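You operate a simulated robot arm through the tools that you are given. There is no shell and no other tool.

You run a simulated robot arm. Do the job below in one go: nothing can be reset, and whatever is moved stays where it is left.

Task
Pack the yellow tray on the top of the bench. At the end: the pink cap is in the yellow tray; the silver narrow stub stands on top of the purple bung; the silver flange with the largest size on its label from the top of the bench is in the yellow tray; the silver steel coupling stands on top of the white bung; whatever was shut is shut again. Leave all else as you found it, and nothing knocked over.

The check looks at the end state, three seconds after you hand in, the way a careful person would. Anything else that was tipped, shoved, dropped, spilled or broken makes it a failure. A push-on lid holds only when it is set on centred and level and pressed home; a screw cap is set on level and turned clockwise until tight.

Robot
A 7-joint arm with a two-finger parallel gripper, fixed in place. Base frame: the origin is at the foot of the arm, x ahead of it, y to its left, z up; the work surface is at about z = 850. Units: mm, degrees, N and s.
With the tool pointing down near the work surface it reaches from about 100 to 640 mm from the base axis. Its first joint turns from -66.0 to 66.0 degrees. Payload 1.57 kg.
The TCP is the grasp point between the finger pads, 30 mm short of the fingertips. In the tool frame z runs along the fingers and y along their closing line. Largest opening 80 mm; finger width 17, thickness 12; the body of the gripper, 40 by 82 mm, starts 80 mm behind the TCP.
Orientation is told as [roll, pitch, yaw] about the base's x, y, z axes, in that order, counted from this pose: with the fingers straight down and closing along the base's y, the tool's x points along the base's -x, its y along +y and its z along -z.

Tools
- The arm moves only by the tool jog_arm. Its argument "moves" is a list of rows, each an object of numbers (a shift or turn left out is 0, a gripper value left out holds the last): "dx", "dy", "dz": the shift along the base's x, y, z in cm; "rx", "ry", "rz": the turn, a rotation vector about the base's x, y, z in degrees; "gripper": the finger opening in cm, from 0 to 8. In form: [{"dx": .., "dy": .., "dz": .., "rx": .., "ry": .., "rz": .., "gripper": ..}, ...]. A call has 1 to 20 rows; each row shifts and turns the commanded pose from where the row before left it. A row lasts 0.2 s, in which the tool goes at most 50 mm and 8.6 degrees; a call with a longer step from one row to the next is refused whole, and so is a gripper value outside its range. A pose out of reach is approached as far as the arm can. The call stops where the force on the tool passes 40 N (or 10 N more than at its start, if that is more) or the arm is blocked; 0.2 s more then pass. Each finger travels about 72 mm/s and halts on what it meets, pressing with about 25 N; the grip force reading is that of the motor and also rises with nothing between the fingers. The clock runs only during rows and for 0.2 s after the last one: add rows that do not move to give the fingers time. It gives the time, the measured TCP pose, the force on the tool (base axes), the opening and the grip force at its end, in the units of the frame above (readings bear some noise), with the torque about the TCP (base axes, N m) and any sound that the robot's microphone picked up.
- Cameras (640 x 400 px; columns grow to the right, rows downward): "scene" is fixed at [62.4, 461.8, 1397.4]; the picture's right is [-0.53, -0.85, 0.00], its down [-0.68, 0.43, -0.59] and it looks along [0.50, -0.31, -0.80] (base axes); focal length 239 px, centre (320, 200). "wrist" rides on the gripper at [72, -7, -122] in the tool frame; the picture's right is [0.09, 1.00, 0.00], its down [-0.84, 0.08, -0.54] and it looks along [-0.54, 0.05, 0.84] (tool axes); focal length 238 px, centre (320, 200). There is no depth. A picture from a camera that has moved, and an enlarged one, comes with that camera's place and axes in the base frame and with its lens.
- capture(camera): a new picture of that camera. No time passes.
- enlarge(camera, box): a new picture of the part [left, top, right, bottom] of that camera's present view, enlarged. No time passes.
- sign_off(): hands the job in; it is judged then, once.

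Places have to be worked out from the pictures, the camera data and where the tool is seen. Open the gripper and draw the arm clear of the work before you hand the job in, unless the task says otherwise.

The tools are called after ">>>" as name(argument=value, ...) on one line, values as JSON. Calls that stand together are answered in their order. jog_arm: Moves the arm, as the interface text tells. Its arguments: {"type":"object","properties":{"moves":{"type":"array","items":{"type":"object","properties":{"dx":{"type":"number"},"dy":{"type":"number"},"dz":{"type":"number"},"rx":{"type":"number"},"ry":{"type":"number"},"rz":{"type":"number"},"gripper":{"type":"number"}}}}},"required":["moves"]} The other tools are called the same way: capture (camera) takes a picture; enlarge (camera, box) takes an enlarged picture of a part of a camera's view; sign_off () hands the job in.

At the start:

```text
t: 0.0
tool_pos: [301.8, 295.0, 1145.7]
tcp_rot: [0.0, 0.1, 0.1]
wrist_force: [0.1, 0.7, 0.2]
torque: [-0.02, 0.01, -0.01]
gripper_width: 80.4
grasp_force: 0.0
```

scene: 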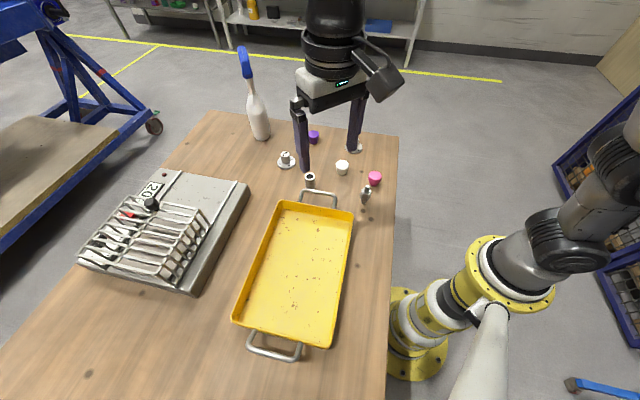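
wrist: 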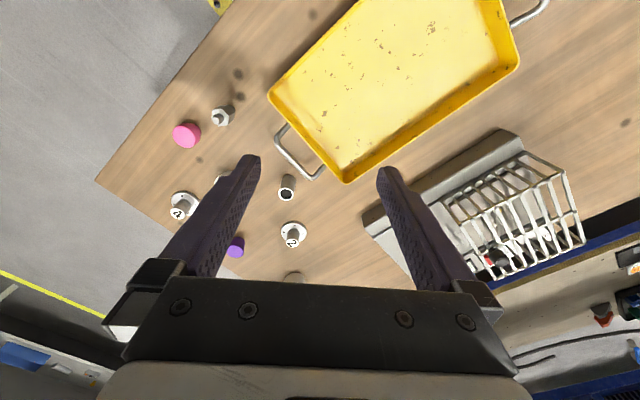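

I start by looking closer at the small items near the far end of the bench.

>>> enlarge(camera="scene", box=[230, 110, 410, 222])

>>> enlarge(camera="wrist", box=[140, 80, 340, 280])

>>> enlarge(camera="scene", box=[60, 150, 260, 300])

```text
3.56 times, centred on (320, 166) of scene
camera zoom: at [62.4, 461.8, 1397.4], right [-0.53, -0.85, 0.0], down [-0.68, 0.43, -0.59], along [0.5, -0.31, -0.8], focal length 849 px, centre (320, 321)
```

zoom: 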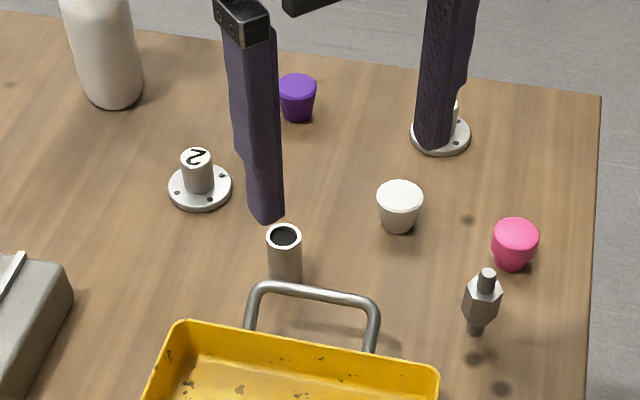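

```text
2.00 times, centred on (240, 180) of wrist
camera zoom: at [230.3, 287.8, 1266.8], right [-0.09, 1.0, 0.0], down [0.84, 0.08, 0.54], along [0.54, 0.05, -0.84], focal length 477 px, centre (480, 240)
```

zoom: 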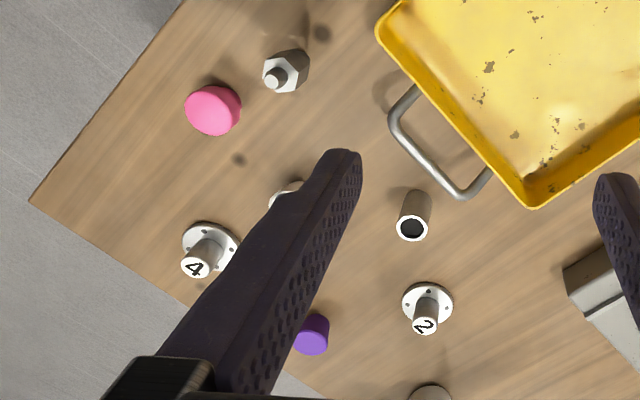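

```text
2.67 times, centred on (160, 225) of scene
camera zoom: at [62.4, 461.8, 1397.4], right [-0.53, -0.85, 0.0], down [-0.68, 0.43, -0.59], along [0.5, -0.31, -0.8], focal length 636 px, centre (747, 133)
```

zoom: 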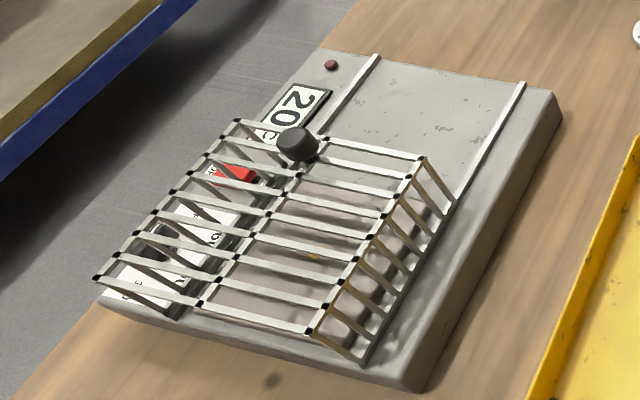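

The pieces are in view, but I need a closer look to tell the stub from the coupling. I raise and shift the arm so that the wrist camera sees the group unobstructed.

>>> jog_arm(moves=[{"dx": 0, "dy": -4, "dz": 0}, {"dx": 0, "dy": -4}, {"dx": 0, "dy": -4}, {"dx": -2, "dy": -4}, {"dx": -2, "dy": -4}, {"dx": -2}])

>>> capture(camera="wrist")

>>> capture(camera="scene")

```text
t: 1.4
tool_pos: [240.6, 95.2, 1145.9]
tcp_rot: [0.1, 0.0, -0.1]
wrist_force: [0.5, -0.2, -0.3]
torque: [0.0, -0.04, 0.0]
gripper_width: 80.0
grasp_force: 0.1
```

```text
taken
camera wrist: at [169.7, 87.9, 1266.2], right [-0.09, 1.0, 0.0], down [0.84, 0.08, 0.54], along [0.54, 0.05, -0.84], focal length 238 px, centre (320, 200)
```

wrist: 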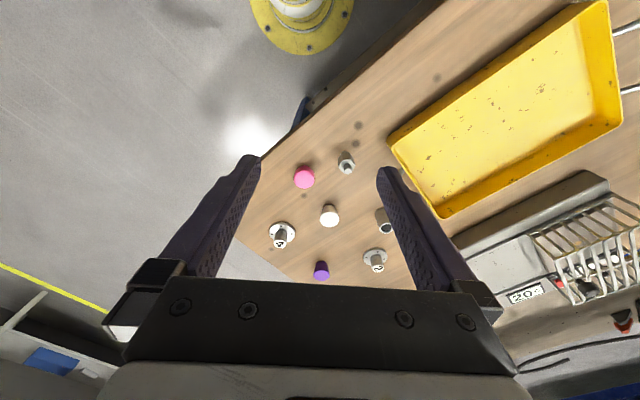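

```text
taken
```

scene: 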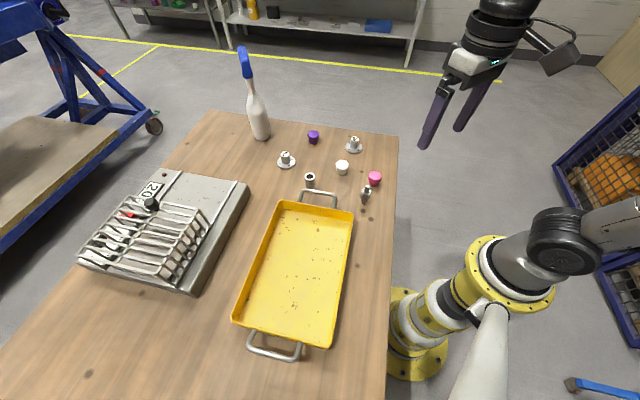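

Now the view is clear; I enlarge both the small pieces and the machine with the guard.

>>> enlarge(camera="scene", box=[260, 115, 400, 215])

>>> enlarge(camera="wrist", box=[250, 140, 410, 290])

>>> enlarge(camera="scene", box=[350, 160, 400, 215])

>>> enlarge(camera="scene", box=[285, 160, 345, 215])

>>> enlarge(camera="scene", box=[225, 180, 365, 370])

>>> enlarge(camera="scene", box=[75, 180, 215, 300])

```text
4.00 times, centred on (330, 165) of scene
camera zoom: at [62.5, 461.8, 1397.4], right [-0.53, -0.85, 0.0], down [-0.68, 0.43, -0.59], along [0.5, -0.31, -0.8], focal length 955 px, centre (280, 340)
```

zoom: 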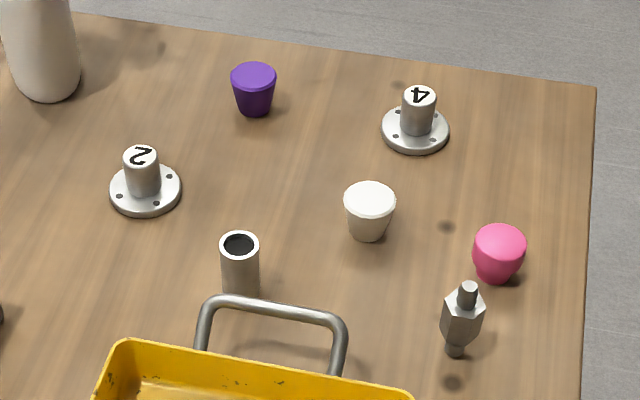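

```text
2.67 times, centred on (330, 215) of wrist
camera zoom: at [169.7, 87.9, 1266.2], right [-0.09, 1.0, 0.0], down [0.84, 0.08, 0.54], along [0.54, 0.05, -0.84], focal length 636 px, centre (293, 160)
```

zoom: 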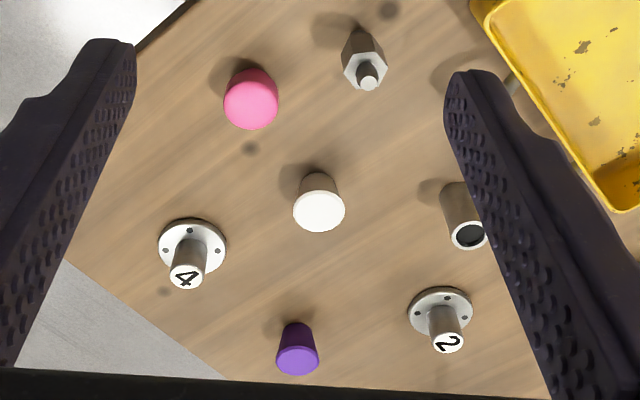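

```text
7.27 times, centred on (375, 188) of scene
camera zoom: at [62.5, 461.8, 1397.4], right [-0.53, -0.85, 0.0], down [-0.68, 0.43, -0.59], along [0.5, -0.31, -0.8], focal length 1736 px, centre (-80, 291)
```

zoom: 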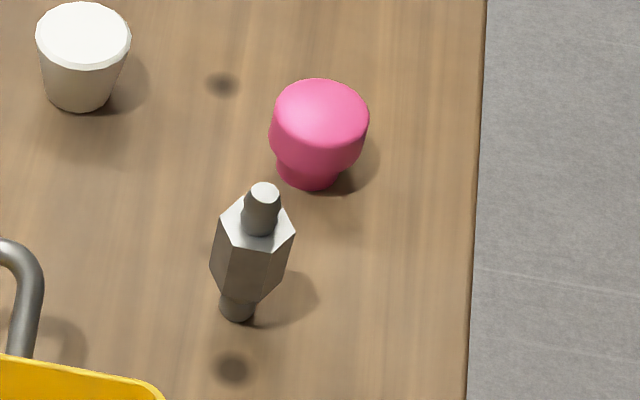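

```text
7.27 times, centred on (315, 188) of scene
camera zoom: at [62.5, 461.8, 1397.4], right [-0.53, -0.85, 0.0], down [-0.68, 0.43, -0.59], along [0.5, -0.31, -0.8], focal length 1736 px, centre (356, 291)
```

zoom: 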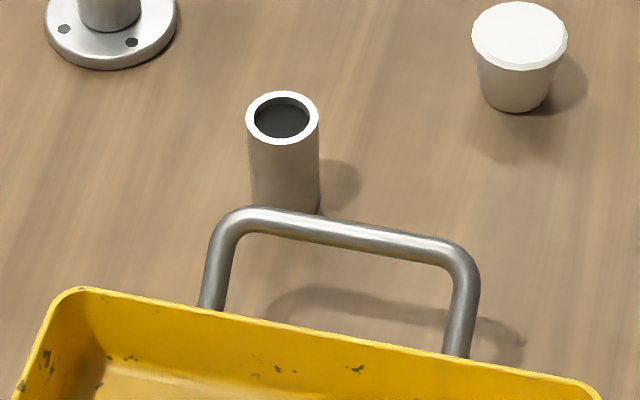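

```text
2.11 times, centred on (295, 275) of scene
camera zoom: at [62.5, 461.8, 1397.4], right [-0.53, -0.85, 0.0], down [-0.68, 0.43, -0.59], along [0.5, -0.31, -0.8], focal length 502 px, centre (373, 42)
```

zoom: 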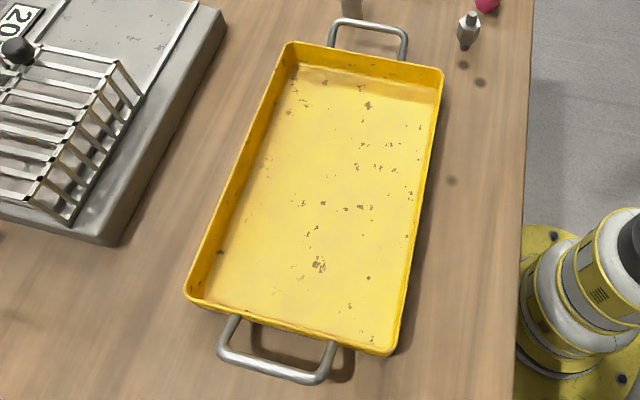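

```text
3.33 times, centred on (145, 240) of scene
camera zoom: at [62.5, 461.8, 1397.4], right [-0.53, -0.85, 0.0], down [-0.68, 0.43, -0.59], along [0.5, -0.31, -0.8], focal length 796 px, centre (903, 67)
```

zoom: 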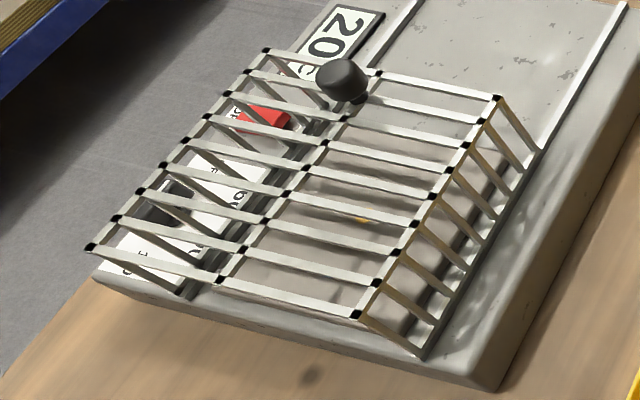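

Only the hex piece and the tube are candidates for stub and coupling. I look into the guard and at that side of the bench with the wrist camera, turning the tool towards it.

>>> jog_arm(moves=[{"dy": 4, "rz": 8}, {"dy": 4, "rz": 8}, {"dy": 4, "rz": 8}, {"dy": 4, "rz": 8}, {"dy": 4, "rz": 8}, {"dy": 3, "rz": 5}])

>>> capture(camera="wrist")

```text
t: 2.8
tool_pos: [240.8, 325.0, 1144.4]
tcp_rot: [-0.1, 0.0, 45.1]
wrist_force: [0.9, -0.1, 0.0]
torque: [0.06, 0.0, -0.01]
gripper_width: 80.0
grasp_force: 0.1
```

```text
taken
camera wrist: at [195.4, 268.8, 1265.3], right [-0.77, 0.64, 0.0], down [0.54, 0.65, 0.54], along [0.35, 0.42, -0.84], focal length 238 px, centre (320, 200)
```

wrist: 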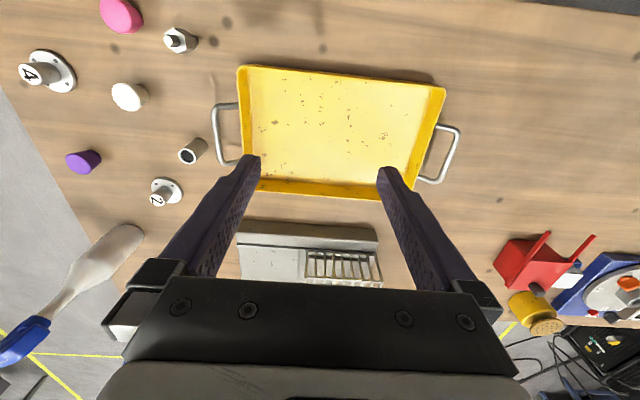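

More objects appear on the far end of the bench; I enlarge there and the guard.

>>> enlarge(camera="wrist", box=[480, 210, 640, 400])

>>> enlarge(camera="wrist", box=[230, 210, 390, 290])

>>> enlarge(camera="wrist", box=[150, 10, 230, 90])

>>> enlarge(camera="wrist", box=[140, 120, 230, 210])

```text
2.11 times, centred on (560, 305) of wrist
camera zoom: at [195.4, 268.8, 1265.3], right [-0.77, 0.64, 0.0], down [0.54, 0.65, 0.54], along [0.35, 0.42, -0.84], focal length 502 px, centre (-185, -21)
```

zoom: 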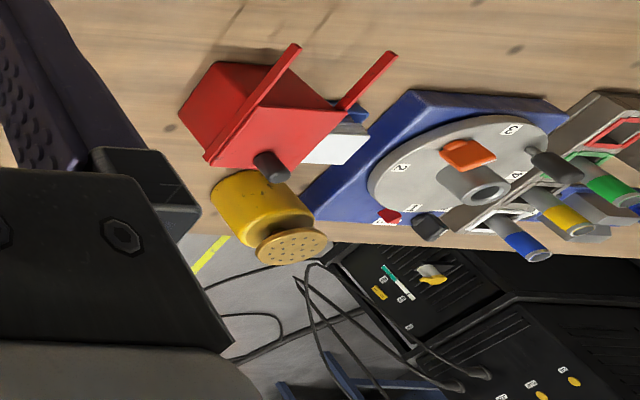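

```text
4.00 times, centred on (310, 250) of wrist
camera zoom: at [195.4, 268.8, 1265.3], right [-0.77, 0.64, 0.0], down [0.54, 0.65, 0.54], along [0.35, 0.42, -0.84], focal length 953 px, centre (360, 0)
```

zoom: 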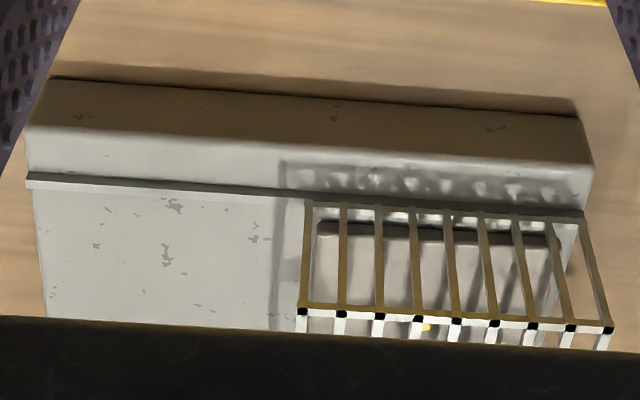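

```text
5.00 times, centred on (190, 50) of wrist
camera zoom: at [195.4, 268.8, 1265.3], right [-0.77, 0.64, 0.0], down [0.54, 0.65, 0.54], along [0.35, 0.42, -0.84], focal length 1192 px, centre (970, 950)
```

zoom: 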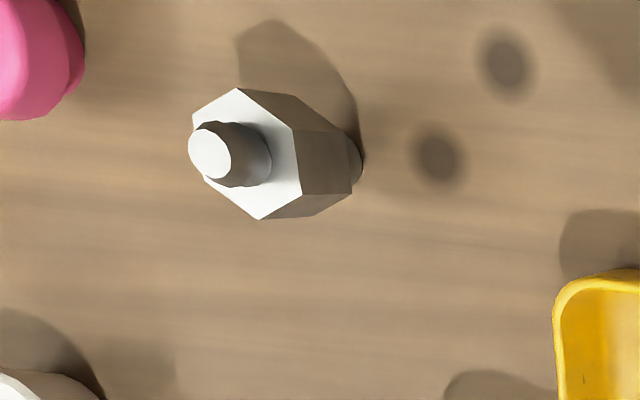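

```text
4.44 times, centred on (185, 165) of wrist
camera zoom: at [195.4, 268.8, 1265.3], right [-0.77, 0.64, 0.0], down [0.54, 0.65, 0.54], along [0.35, 0.42, -0.84], focal length 1059 px, centre (920, 356)
```

zoom: 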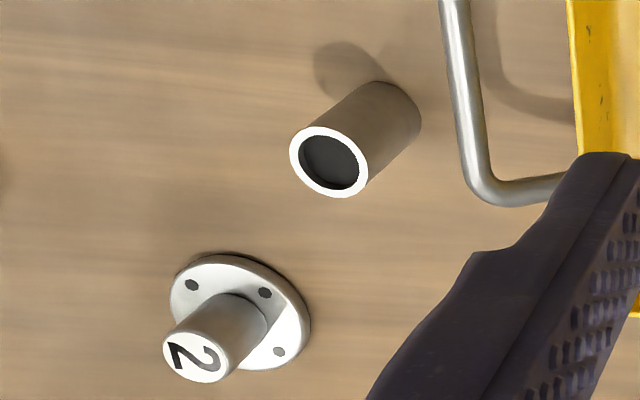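

The other things on the bench are clutter out of reach, so flange "4" is the largest on the bench. I take the plain pipe piece as the narrow stub and the hex fitting with two ends as the coupling. First I move over the pink cap, around (370, 80), for a close look.

>>> jog_arm(moves=[{"dx": 2.15, "dy": -4.08, "rz": -7.5}, {"dx": 2.15, "dy": -4.08, "rz": -7.5}, {"dx": 2.15, "dy": -4.08, "rz": -7.5}, {"dx": 2.15, "dy": -4.08, "rz": -7.5}, {"dx": 2.15, "dy": -4.08, "rz": -7.5}, {"dx": 2.15, "dy": -4.08, "rz": -7.5}, {"dz": -4}, {"dz": -4}, {"dz": -4}, {"dz": -4}, {}])

>>> capture(camera="wrist")

>>> enlarge(camera="scene", box=[260, 115, 420, 215])

```text
t: 5.2
tool_pos: [368.9, 79.3, 983.9]
tcp_rot: [0.0, 0.1, -0.1]
wrist_force: [-0.3, -0.4, 0.7]
torque: [-0.02, 0.01, -0.01]
gripper_width: 80.1
grasp_force: 0.2
```

```text
taken
camera wrist: at [298.3, 73.9, 1104.8], right [-0.09, 1.0, 0.0], down [0.84, 0.08, 0.54], along [0.54, 0.05, -0.84], focal length 238 px, centre (320, 200)
```

wrist: 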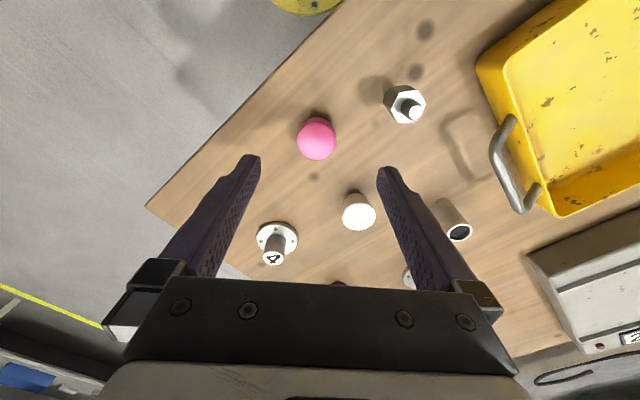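

```text
4.00 times, centred on (340, 165) of scene
camera zoom: at [62.4, 461.8, 1397.4], right [-0.53, -0.85, 0.0], down [-0.68, 0.43, -0.59], along [0.5, -0.31, -0.8], focal length 955 px, centre (240, 340)
```

zoom: 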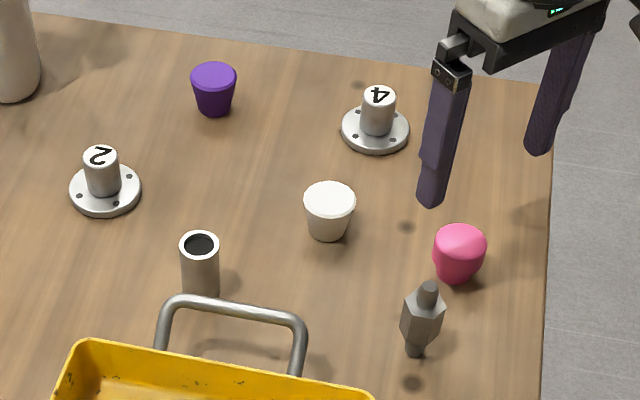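

The pink cap sits at about (373, 77). I centre on it, lower until the tips are just above the bench, and close.

>>> jog_arm(moves=[{"dx": 0.4, "dy": -0.2, "dz": -3, "gripper": 6.5}, {"dz": -3}, {"dz": -2}, {"dz": -1.6}, {}])

>>> capture(camera="wrist")

>>> enlarge(camera="scene", box=[320, 130, 420, 210])

```text
t: 6.4
tool_pos: [374.0, 78.2, 889.2]
tcp_rot: [-0.1, 0.0, -0.1]
wrist_force: [1.1, -0.3, 0.0]
torque: [0.01, -0.02, 0.04]
gripper_width: 65.0
grasp_force: 0.0
```

```text
taken
camera wrist: at [303.2, 71.6, 1010.3], right [-0.09, 1.0, 0.0], down [0.84, 0.08, 0.54], along [0.54, 0.05, -0.84], focal length 238 px, centre (320, 200)
```

wrist: 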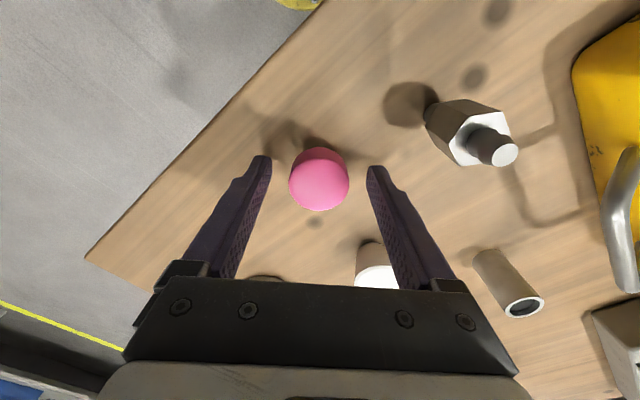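

```text
5.00 times, centred on (370, 170) of scene
camera zoom: at [62.4, 461.8, 1397.4], right [-0.53, -0.85, 0.0], down [-0.68, 0.43, -0.59], along [0.5, -0.31, -0.8], focal length 1193 px, centre (70, 350)
```

zoom: 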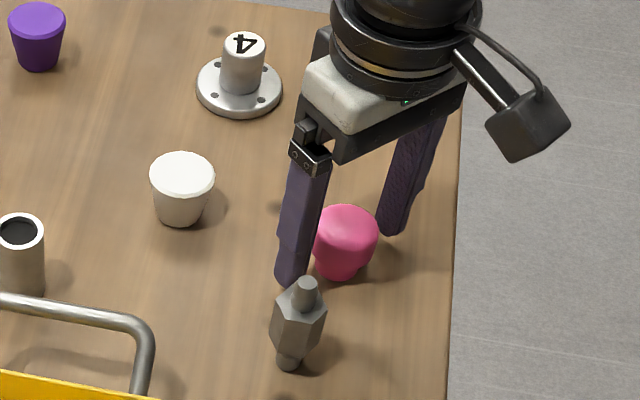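

The cap is well centred between the fingers. I lower 5 mm more and close slowly on it.

>>> jog_arm(moves=[{"dz": -0.5}, {"gripper": 5}, {"gripper": 4.2}, {"gripper": 3}, {}, {}])

>>> capture(camera="wrist")

```text
t: 7.8
tool_pos: [374.2, 78.4, 884.7]
tcp_rot: [0.0, 0.0, 0.1]
wrist_force: [0.3, -0.4, 1.0]
torque: [0.01, -0.01, 0.02]
gripper_width: 35.7
grasp_force: 24.9
```

```text
taken
camera wrist: at [302.9, 71.5, 1005.4], right [-0.09, 1.0, 0.0], down [0.84, 0.08, 0.54], along [0.54, 0.05, -0.84], focal length 238 px, centre (320, 200)
```

wrist: 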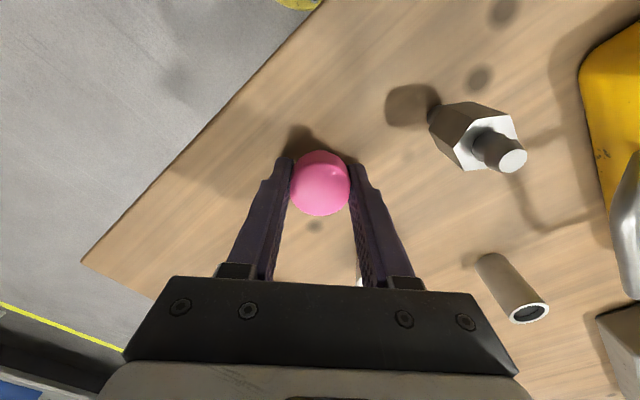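

The cap is held. I lift it 12 cm, carry it above the tray near (285, 315), and look before lowering.

>>> jog_arm(moves=[{"dz": 3}, {"dz": 3}, {"dz": 3}, {"dz": 3}, {"dx": -1.5, "dy": 3.9}, {"dx": -1.5, "dy": 3.9}, {"dx": -1.5, "dy": 3.9}, {"dx": -1.5, "dy": 4}, {"dx": -1.5, "dy": 4}, {"dx": -1.5, "dy": 4}, {}])

>>> capture(camera="wrist")

>>> capture(camera="scene")

```text
t: 10.2
tool_pos: [283.4, 313.6, 1005.4]
tcp_rot: [0.0, 0.0, 0.0]
wrist_force: [-0.5, 0.3, -0.6]
torque: [0.02, 0.01, -0.01]
gripper_width: 35.6
grasp_force: 25.0
```

```text
taken
camera wrist: at [213.0, 307.0, 1126.7], right [-0.09, 1.0, 0.0], down [0.84, 0.08, 0.54], along [0.54, 0.05, -0.84], focal length 238 px, centre (320, 200)
```

wrist: 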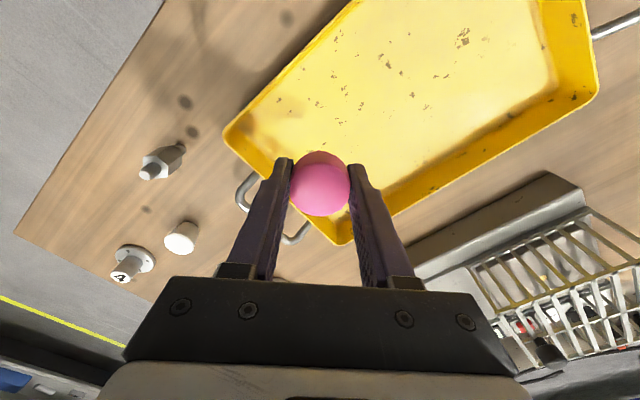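

```text
taken
```

scene: 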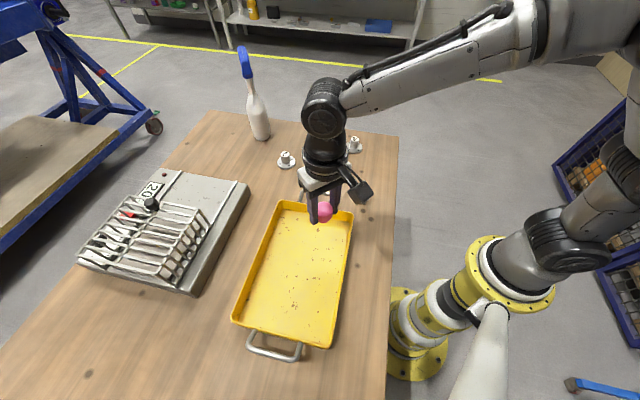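

The cap hangs above the tray interior. I shift a little further inside and lower to just above the floor.

>>> jog_arm(moves=[{"dx": 0.2, "dy": 1.6}, {"dz": -3}, {"dz": -3}, {"dz": -3}, {"dz": -1.5}, {"dz": -0.5}, {}])

>>> capture(camera="wrist")

>>> enlarge(camera="scene", box=[230, 160, 390, 260])

```text
t: 11.8
tool_pos: [286.1, 330.3, 895.2]
tcp_rot: [0.0, 0.1, 0.0]
wrist_force: [0.2, 0.2, -1.0]
torque: [0.01, 0.03, -0.04]
gripper_width: 35.3
grasp_force: 24.7
```

```text
taken
camera wrist: at [215.2, 323.8, 1016.7], right [-0.09, 1.0, 0.0], down [0.84, 0.08, 0.54], along [0.54, 0.05, -0.84], focal length 238 px, centre (320, 200)
```

wrist: 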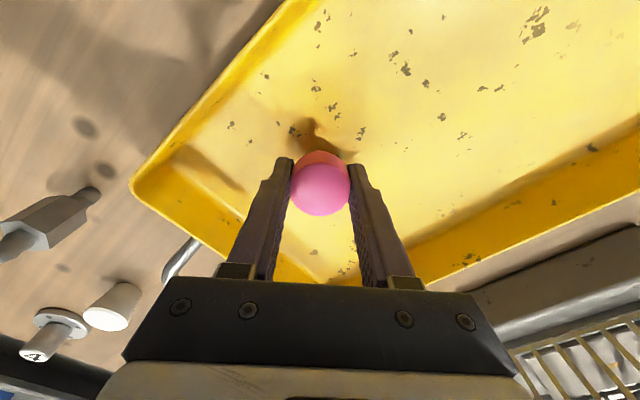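

```text
4.00 times, centred on (310, 210) of scene
camera zoom: at [62.4, 461.8, 1397.4], right [-0.53, -0.85, 0.0], down [-0.68, 0.43, -0.59], along [0.5, -0.31, -0.8], focal length 955 px, centre (360, 160)
```

zoom: 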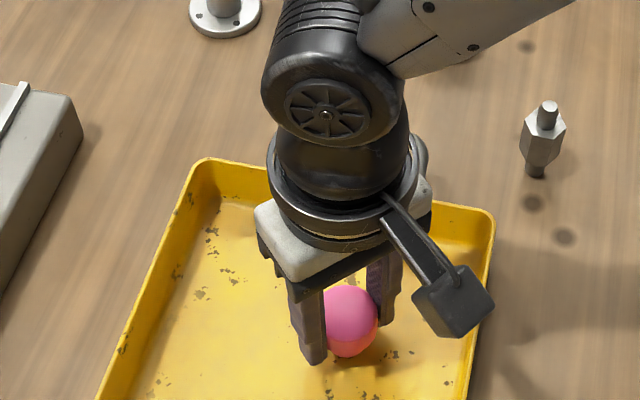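

Clearly inside the tray, just above the floor. I ease down in small steps, checking for contact.

>>> jog_arm(moves=[{"dz": -0.3}, {"dz": -0.2}, {}])

```text
t: 12.6
tool_pos: [285.7, 330.3, 891.3]
tcp_rot: [0.0, 0.0, -0.1]
wrist_force: [-0.1, 0.0, -0.2]
torque: [0.0, 0.0, -0.02]
gripper_width: 35.5
grasp_force: 25.3
```

>>> jog_arm(moves=[{"dz": -0.2}, {}])

```text
t: 13.2
tool_pos: [286.7, 332.7, 888.1]
tcp_rot: [0.0, 0.0, 0.0]
wrist_force: [-1.7, -0.8, 3.9]
torque: [-0.07, 0.04, -0.01]
gripper_width: 35.8
grasp_force: 25.1
```

A light contact of about 4 N: the cap rests on the tray floor. I open the fingers slightly and rise straight up.

>>> jog_arm(moves=[{"gripper": 4.2}, {"gripper": 5.2}, {}, {"dz": 2}, {"dz": 3}, {"dz": 4}, {"dz": 4}, {}])

>>> capture(camera="wrist")

```text
t: 15.0
tool_pos: [286.6, 329.6, 1019.6]
tcp_rot: [0.0, 0.0, 0.0]
wrist_force: [0.5, 0.3, 0.5]
torque: [-0.03, 0.0, -0.01]
gripper_width: 52.1
grasp_force: 0.0
```

```text
taken
camera wrist: at [215.3, 323.4, 1138.9], right [-0.09, 1.0, 0.0], down [0.84, 0.08, 0.54], along [0.54, 0.05, -0.84], focal length 238 px, centre (320, 200)
```

wrist: 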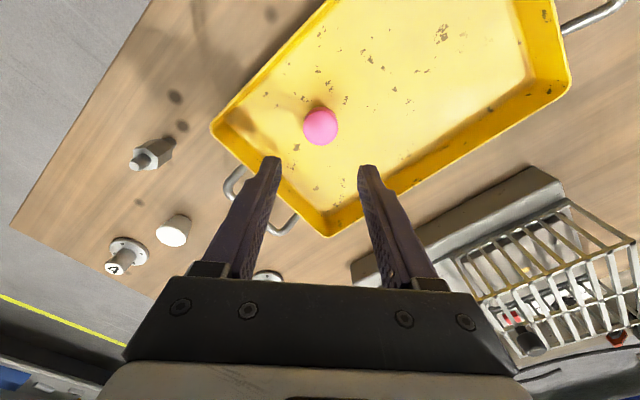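

The cap stands in the tray. Next, flange "4" at about (527, 35); I go above it and look.

>>> jog_arm(moves=[{"dx": 2.67, "dy": -3.28}, {"dx": 2.67, "dy": -3.28}, {"dx": 2.67, "dy": -3.28}, {"dx": 2.67, "dy": -3.28}, {"dx": 2.67, "dy": -3.28}, {"dx": 2.67, "dy": -3.28}, {"dx": 2.67, "dy": -3.28}, {"dx": 2.67, "dy": -3.28}, {"dx": 2.67, "dy": -3.28}, {"dz": -3}, {}])

>>> capture(camera="wrist")

>>> enlarge(camera="scene", box=[280, 115, 400, 195])

```text
t: 17.4
tool_pos: [527.2, 35.6, 987.9]
tcp_rot: [0.0, 0.0, -0.1]
wrist_force: [-0.6, -0.1, -0.3]
torque: [-0.02, 0.03, -0.02]
gripper_width: 52.1
grasp_force: 0.0
```

```text
taken
camera wrist: at [455.2, 29.6, 1108.3], right [-0.09, 1.0, 0.0], down [0.84, 0.08, 0.54], along [0.54, 0.05, -0.84], focal length 238 px, centre (320, 200)
```

wrist: 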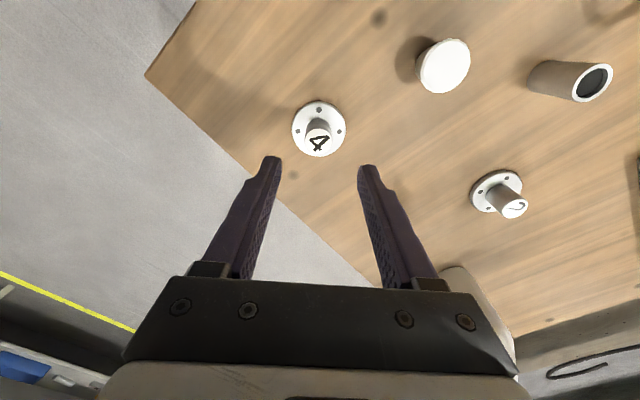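

```text
5.00 times, centred on (340, 155) of scene
camera zoom: at [62.5, 461.8, 1397.4], right [-0.53, -0.85, 0.0], down [-0.68, 0.43, -0.59], along [0.5, -0.31, -0.8], focal length 1193 px, centre (220, 425)
```

zoom: 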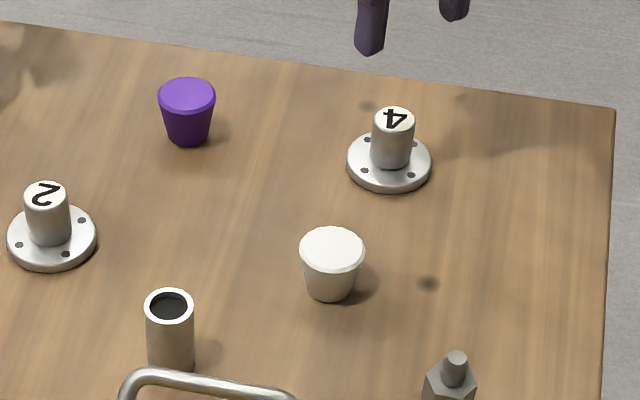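

The flange is at about (527, 34.5), right below the tool. I lower until the tips are just above its disc, and look.

>>> jog_arm(moves=[{"dy": -0.1, "dz": -3}, {"dz": -3}, {"dz": -2}, {"dz": -1}, {}])

>>> capture(camera="wrist")

>>> enlarge(camera="scene", box=[310, 110, 400, 170])

```text
t: 18.6
tool_pos: [526.8, 35.6, 899.2]
tcp_rot: [0.1, 0.0, 0.0]
wrist_force: [-1.1, 0.4, 0.5]
torque: [0.01, 0.05, 0.0]
gripper_width: 51.7
grasp_force: 0.1
```

```text
taken
camera wrist: at [455.3, 28.8, 1019.8], right [-0.09, 1.0, 0.0], down [0.84, 0.08, 0.54], along [0.54, 0.05, -0.84], focal length 238 px, centre (320, 200)
```

wrist: 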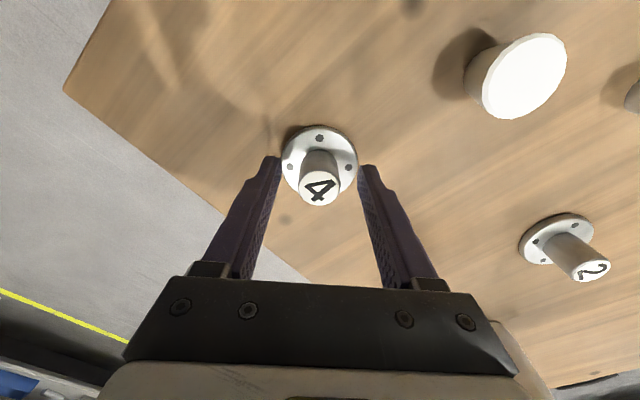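

```text
6.67 times, centred on (355, 140) of scene
camera zoom: at [62.4, 461.8, 1397.4], right [-0.53, -0.85, 0.0], down [-0.68, 0.43, -0.59], along [0.5, -0.31, -0.8], focal length 1591 px, centre (87, 600)
```

zoom: 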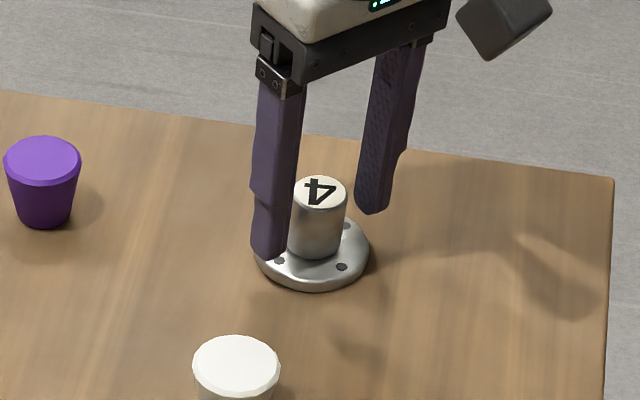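

The neck top is at about z 896 and the disc is well below the tips. I lower 5 mm and close on the neck.

>>> jog_arm(moves=[{"dz": -0.5}, {}, {"gripper": 4}, {"gripper": 3}, {"gripper": 2}, {}, {}])

>>> capture(camera="wrist")

>>> enlarge(camera="scene", box=[310, 110, 400, 170])

```text
t: 20.2
tool_pos: [527.0, 36.0, 893.2]
tcp_rot: [0.0, 0.0, 0.0]
wrist_force: [0.0, -0.2, 1.0]
torque: [0.01, 0.02, 0.04]
gripper_width: 26.9
grasp_force: 24.8
```

```text
taken
camera wrist: at [455.8, 29.1, 1014.6], right [-0.09, 1.0, 0.0], down [0.84, 0.08, 0.54], along [0.54, 0.05, -0.84], focal length 238 px, centre (320, 200)
```

wrist: 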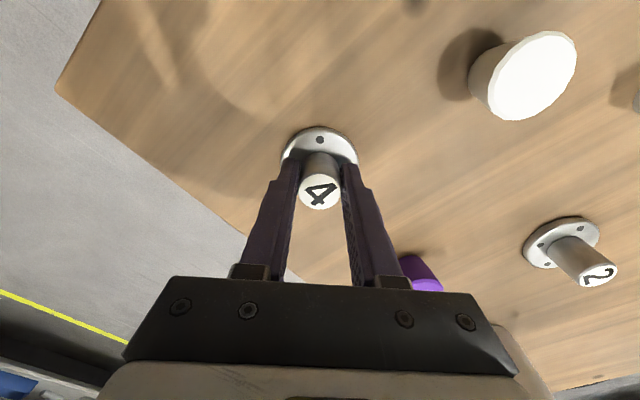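

```text
6.67 times, centred on (355, 140) of scene
camera zoom: at [62.4, 461.8, 1397.4], right [-0.53, -0.85, 0.0], down [-0.68, 0.43, -0.59], along [0.5, -0.31, -0.8], focal length 1591 px, centre (87, 600)
```

zoom: 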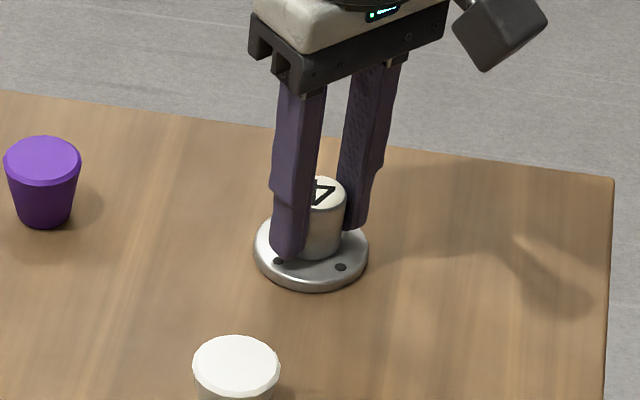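

The neck is held at 26.9 mm. I lift and carry the flange to a free place in the tray around (296, 408).

>>> jog_arm(moves=[{"dz": 2}, {"dz": 3}, {"dz": 4}, {"dz": 3}, {"dx": -2.31, "dy": 3.72}, {"dx": -2.31, "dy": 3.72}, {"dx": -2.31, "dy": 3.72}, {"dx": -2.31, "dy": 3.72}, {"dx": -2.31, "dy": 3.72}, {"dx": -2.31, "dy": 3.72}, {"dx": -2.31, "dy": 3.72}, {"dx": -2.31, "dy": 3.72}, {"dx": -2.31, "dy": 3.72}, {"dx": -2.31, "dy": 3.72}, {}])

>>> capture(camera="wrist")

>>> enlarge(camera="scene", box=[220, 160, 380, 260])

```text
t: 23.4
tool_pos: [295.9, 408.9, 1013.7]
tcp_rot: [-0.1, 0.0, 0.0]
wrist_force: [-0.2, 0.0, -0.6]
torque: [-0.02, -0.03, 0.03]
gripper_width: 26.7
grasp_force: 24.9
```

```text
taken
camera wrist: at [223.8, 401.6, 1134.3], right [-0.09, 1.0, 0.0], down [0.84, 0.08, 0.54], along [0.54, 0.05, -0.84], focal length 238 px, centre (320, 200)
```

wrist: 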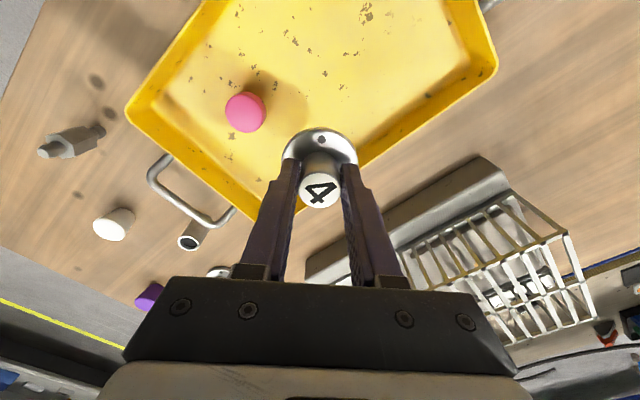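

```text
4.00 times, centred on (300, 210) of scene
camera zoom: at [62.4, 461.8, 1397.4], right [-0.53, -0.85, 0.0], down [-0.68, 0.43, -0.59], along [0.5, -0.31, -0.8], focal length 955 px, centre (400, 160)
```

zoom: 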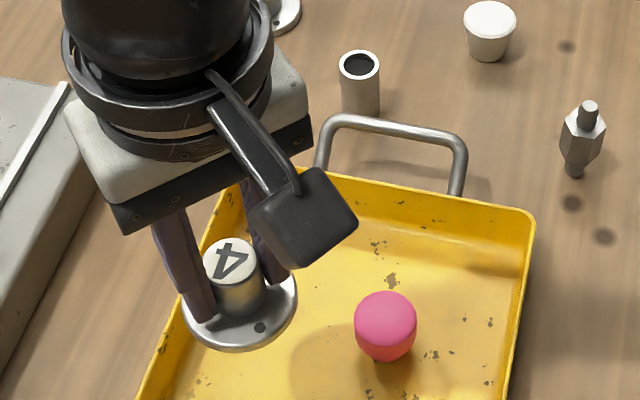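

The point directly below lies well inside the tray floor. I lower to just above the floor.

>>> jog_arm(moves=[{"dz": -3}, {"dz": -3}, {"dz": -3}, {"dz": -1.5}, {"dz": -0.5}, {}])

>>> enlarge(camera="scene", box=[220, 180, 380, 280])

>>> capture(camera="wrist")

```text
t: 24.8
tool_pos: [295.7, 406.6, 901.9]
tcp_rot: [0.0, 0.0, -0.1]
wrist_force: [0.3, 0.3, -1.4]
torque: [-0.04, -0.03, 0.01]
gripper_width: 26.6
grasp_force: 25.0
```

```text
4.00 times, centred on (300, 230) of scene
camera zoom: at [62.5, 461.8, 1397.4], right [-0.53, -0.85, 0.0], down [-0.68, 0.43, -0.59], along [0.5, -0.31, -0.8], focal length 955 px, centre (400, 80)
```

zoom: 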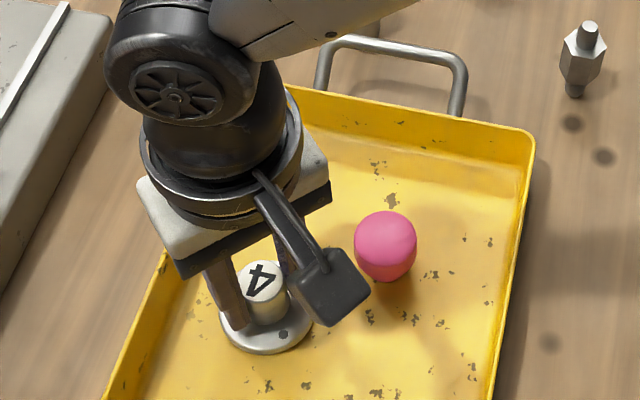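

```text
taken
camera wrist: at [224.4, 399.9, 1022.0], right [-0.09, 1.0, 0.0], down [0.84, 0.08, 0.54], along [0.54, 0.05, -0.84], focal length 238 px, centre (320, 200)
```

wrist: 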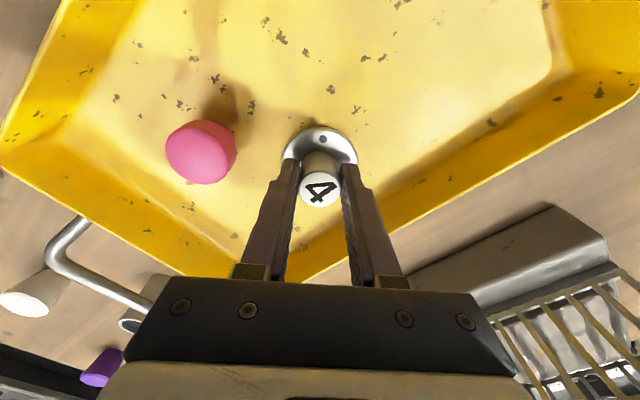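

Good position. I ease down to contact.

>>> jog_arm(moves=[{"dz": -0.3}, {"dz": -0.2}, {}])

```text
t: 25.6
tool_pos: [297.2, 407.9, 899.1]
tcp_rot: [0.3, -0.4, 0.0]
wrist_force: [0.3, -2.4, 17.6]
torque: [-0.42, -0.09, 0.1]
gripper_width: 26.6
grasp_force: 24.9
```

Contact is made (17 N). I back off 1 mm, then open and rise.

>>> jog_arm(moves=[{"dz": 0.15}, {}])

```text
t: 26.2
tool_pos: [296.5, 407.3, 898.6]
tcp_rot: [0.1, -0.1, 0.0]
wrist_force: [3.7, 4.3, 13.0]
torque: [-0.12, -0.34, 0.15]
gripper_width: 26.4
grasp_force: 24.8
```

>>> jog_arm(moves=[{"dz": 0.1}, {}, {"gripper": 3.2}, {"gripper": 4.2}, {}, {"dz": 1.5}, {"dz": 3}, {"dz": 4}, {"dz": 4}, {}])

>>> capture(camera="wrist")

>>> enlarge(camera="scene", box=[220, 180, 380, 280])

```text
t: 28.4
tool_pos: [295.9, 407.2, 1026.5]
tcp_rot: [0.1, 0.0, -0.1]
wrist_force: [-0.3, 0.3, 0.6]
torque: [0.01, 0.01, -0.01]
gripper_width: 41.8
grasp_force: 0.0
```

```text
taken
camera wrist: at [223.9, 401.7, 1147.2], right [-0.09, 1.0, 0.0], down [0.84, 0.08, 0.54], along [0.54, 0.05, -0.84], focal length 238 px, centre (320, 200)
```

wrist: 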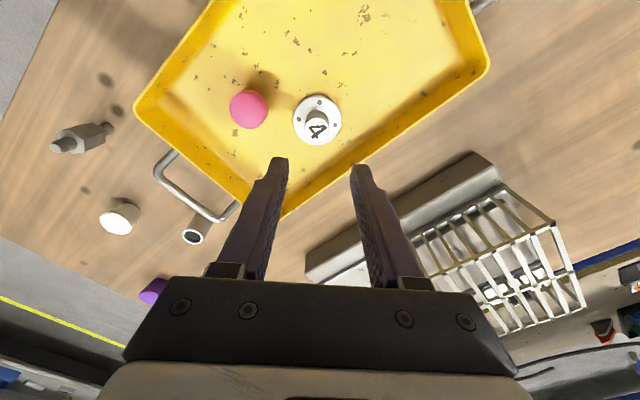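

```text
4.00 times, centred on (300, 230) of scene
camera zoom: at [62.4, 461.8, 1397.4], right [-0.53, -0.85, 0.0], down [-0.68, 0.43, -0.59], along [0.5, -0.31, -0.8], focal length 955 px, centre (400, 80)
```

zoom: 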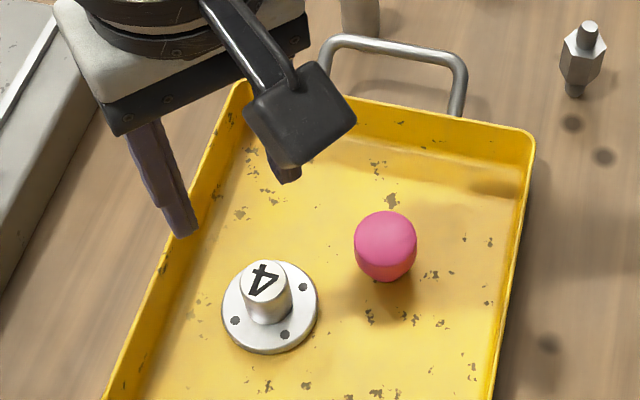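

Both tray items are in place and upright. Next the hex coupling at about (332, 147): I move above it to see its orientation.

>>> jog_arm(moves=[{"dx": 0.6, "dy": -4.33, "gripper": 5}, {"dx": 0.6, "dy": -4.33}, {"dx": 0.6, "dy": -4.33}, {"dx": 0.6, "dy": -4.33}, {"dx": 0.6, "dy": -4.33}, {"dx": 0.6, "dy": -4.33}, {"dz": -1}, {}])

>>> enlarge(camera="wrist", box=[240, 80, 400, 180])

>>> capture(camera="wrist")

>>> enlarge(camera="scene", box=[280, 120, 400, 220])

```text
t: 30.2
tool_pos: [328.4, 150.1, 1015.9]
tcp_rot: [0.0, 0.0, 0.0]
wrist_force: [-0.1, -0.6, -0.9]
torque: [0.03, 0.01, -0.02]
gripper_width: 49.8
grasp_force: 0.1
```

```text
4.00 times, centred on (320, 130) of wrist
camera zoom: at [258.0, 142.2, 1135.7], right [-0.09, 1.0, 0.0], down [0.84, 0.08, 0.54], along [0.54, 0.05, -0.84], focal length 953 px, centre (320, 480)
```

zoom: 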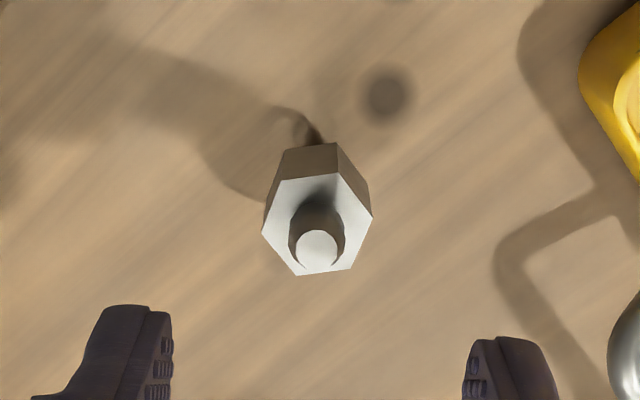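

```text
taken
camera wrist: at [258.0, 142.2, 1135.7], right [-0.09, 1.0, 0.0], down [0.84, 0.08, 0.54], along [0.54, 0.05, -0.84], focal length 238 px, centre (320, 200)
```

wrist: 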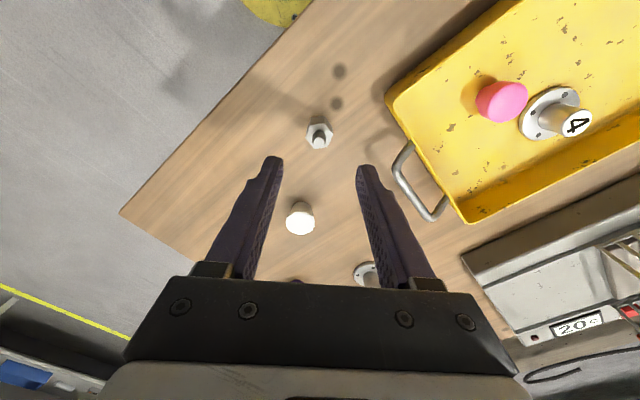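

```text
4.00 times, centred on (340, 170) of scene
camera zoom: at [62.4, 461.8, 1397.4], right [-0.53, -0.85, 0.0], down [-0.68, 0.43, -0.59], along [0.5, -0.31, -0.8], focal length 955 px, centre (240, 320)
```

zoom: 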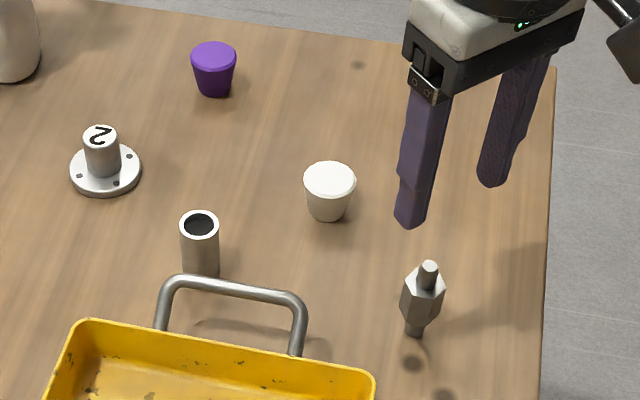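

The hex's flats face about 73°, so I turn the tool by -17°, centre on (331.4, 147.7), and lower partway.

>>> jog_arm(moves=[{"dx": 0.3, "dy": -0.24, "rz": -8.5}, {"rz": -8.3}, {"dz": -3}, {"dz": -3}, {"dz": -3}, {}])

>>> capture(camera="wrist")

>>> enlarge(camera="scene", box=[320, 140, 400, 210])

```text
t: 31.6
tool_pos: [334.3, 145.3, 924.2]
tcp_rot: [0.0, 0.1, -16.8]
wrist_force: [0.2, -0.1, -0.3]
torque: [0.0, 0.0, 0.02]
gripper_width: 50.2
grasp_force: 0.0
```

```text
taken
camera wrist: at [264.4, 158.9, 1045.0], right [0.2, 0.98, 0.0], down [0.82, -0.17, 0.54], along [0.53, -0.11, -0.84], focal length 238 px, centre (320, 200)
```

wrist: 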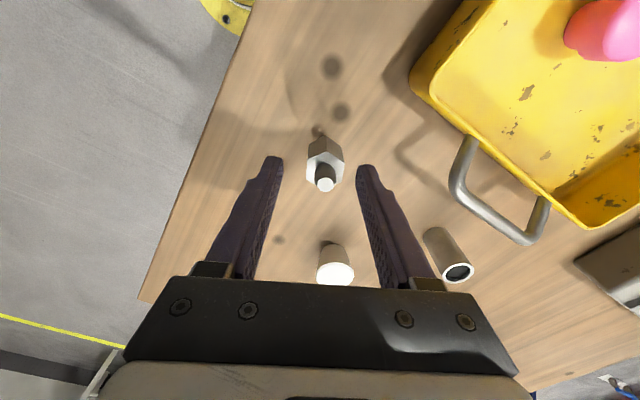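

```text
5.71 times, centred on (360, 175) of scene
camera zoom: at [62.4, 461.8, 1397.4], right [-0.53, -0.85, 0.0], down [-0.68, 0.43, -0.59], along [0.5, -0.31, -0.8], focal length 1364 px, centre (91, 343)
```

zoom: 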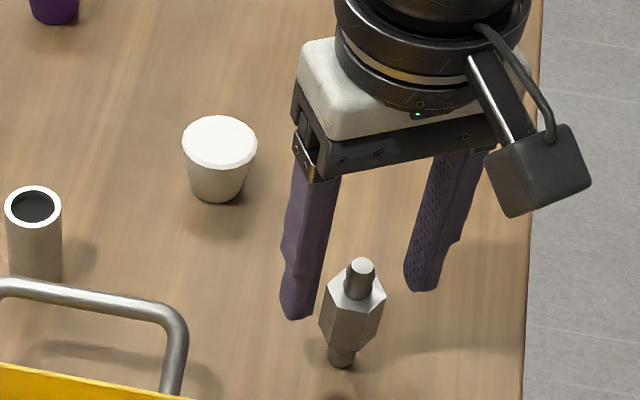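

The coupling reads at (331.3, 148) against the tool at (334.5, 145), so I correct by (-3, +3) mm and check again.

>>> jog_arm(moves=[{"dx": -0.3, "dy": 0.3}, {"dz": -1}, {}, {}])

>>> enlarge(camera="wrist", box=[240, 120, 400, 220])

```text
t: 32.6
tool_pos: [332.5, 146.6, 916.4]
tcp_rot: [-0.1, 0.1, -16.8]
wrist_force: [-0.2, -0.3, 0.0]
torque: [0.0, -0.01, 0.0]
gripper_width: 50.2
grasp_force: 0.1
```

```text
4.00 times, centred on (320, 170) of wrist
camera zoom: at [262.5, 161.3, 1035.9], right [0.2, 0.98, 0.0], down [0.82, -0.17, 0.54], along [0.53, -0.11, -0.84], focal length 953 px, centre (320, 320)
```

zoom: 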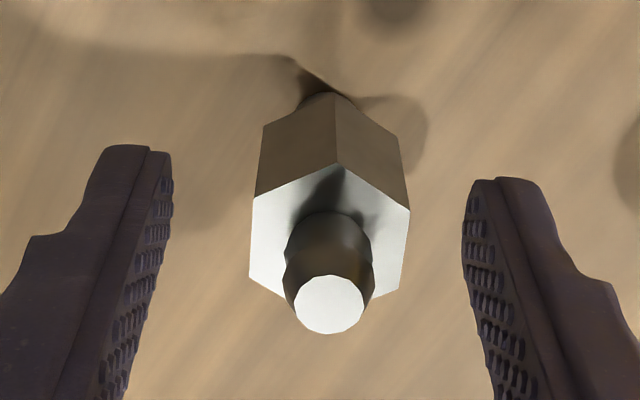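

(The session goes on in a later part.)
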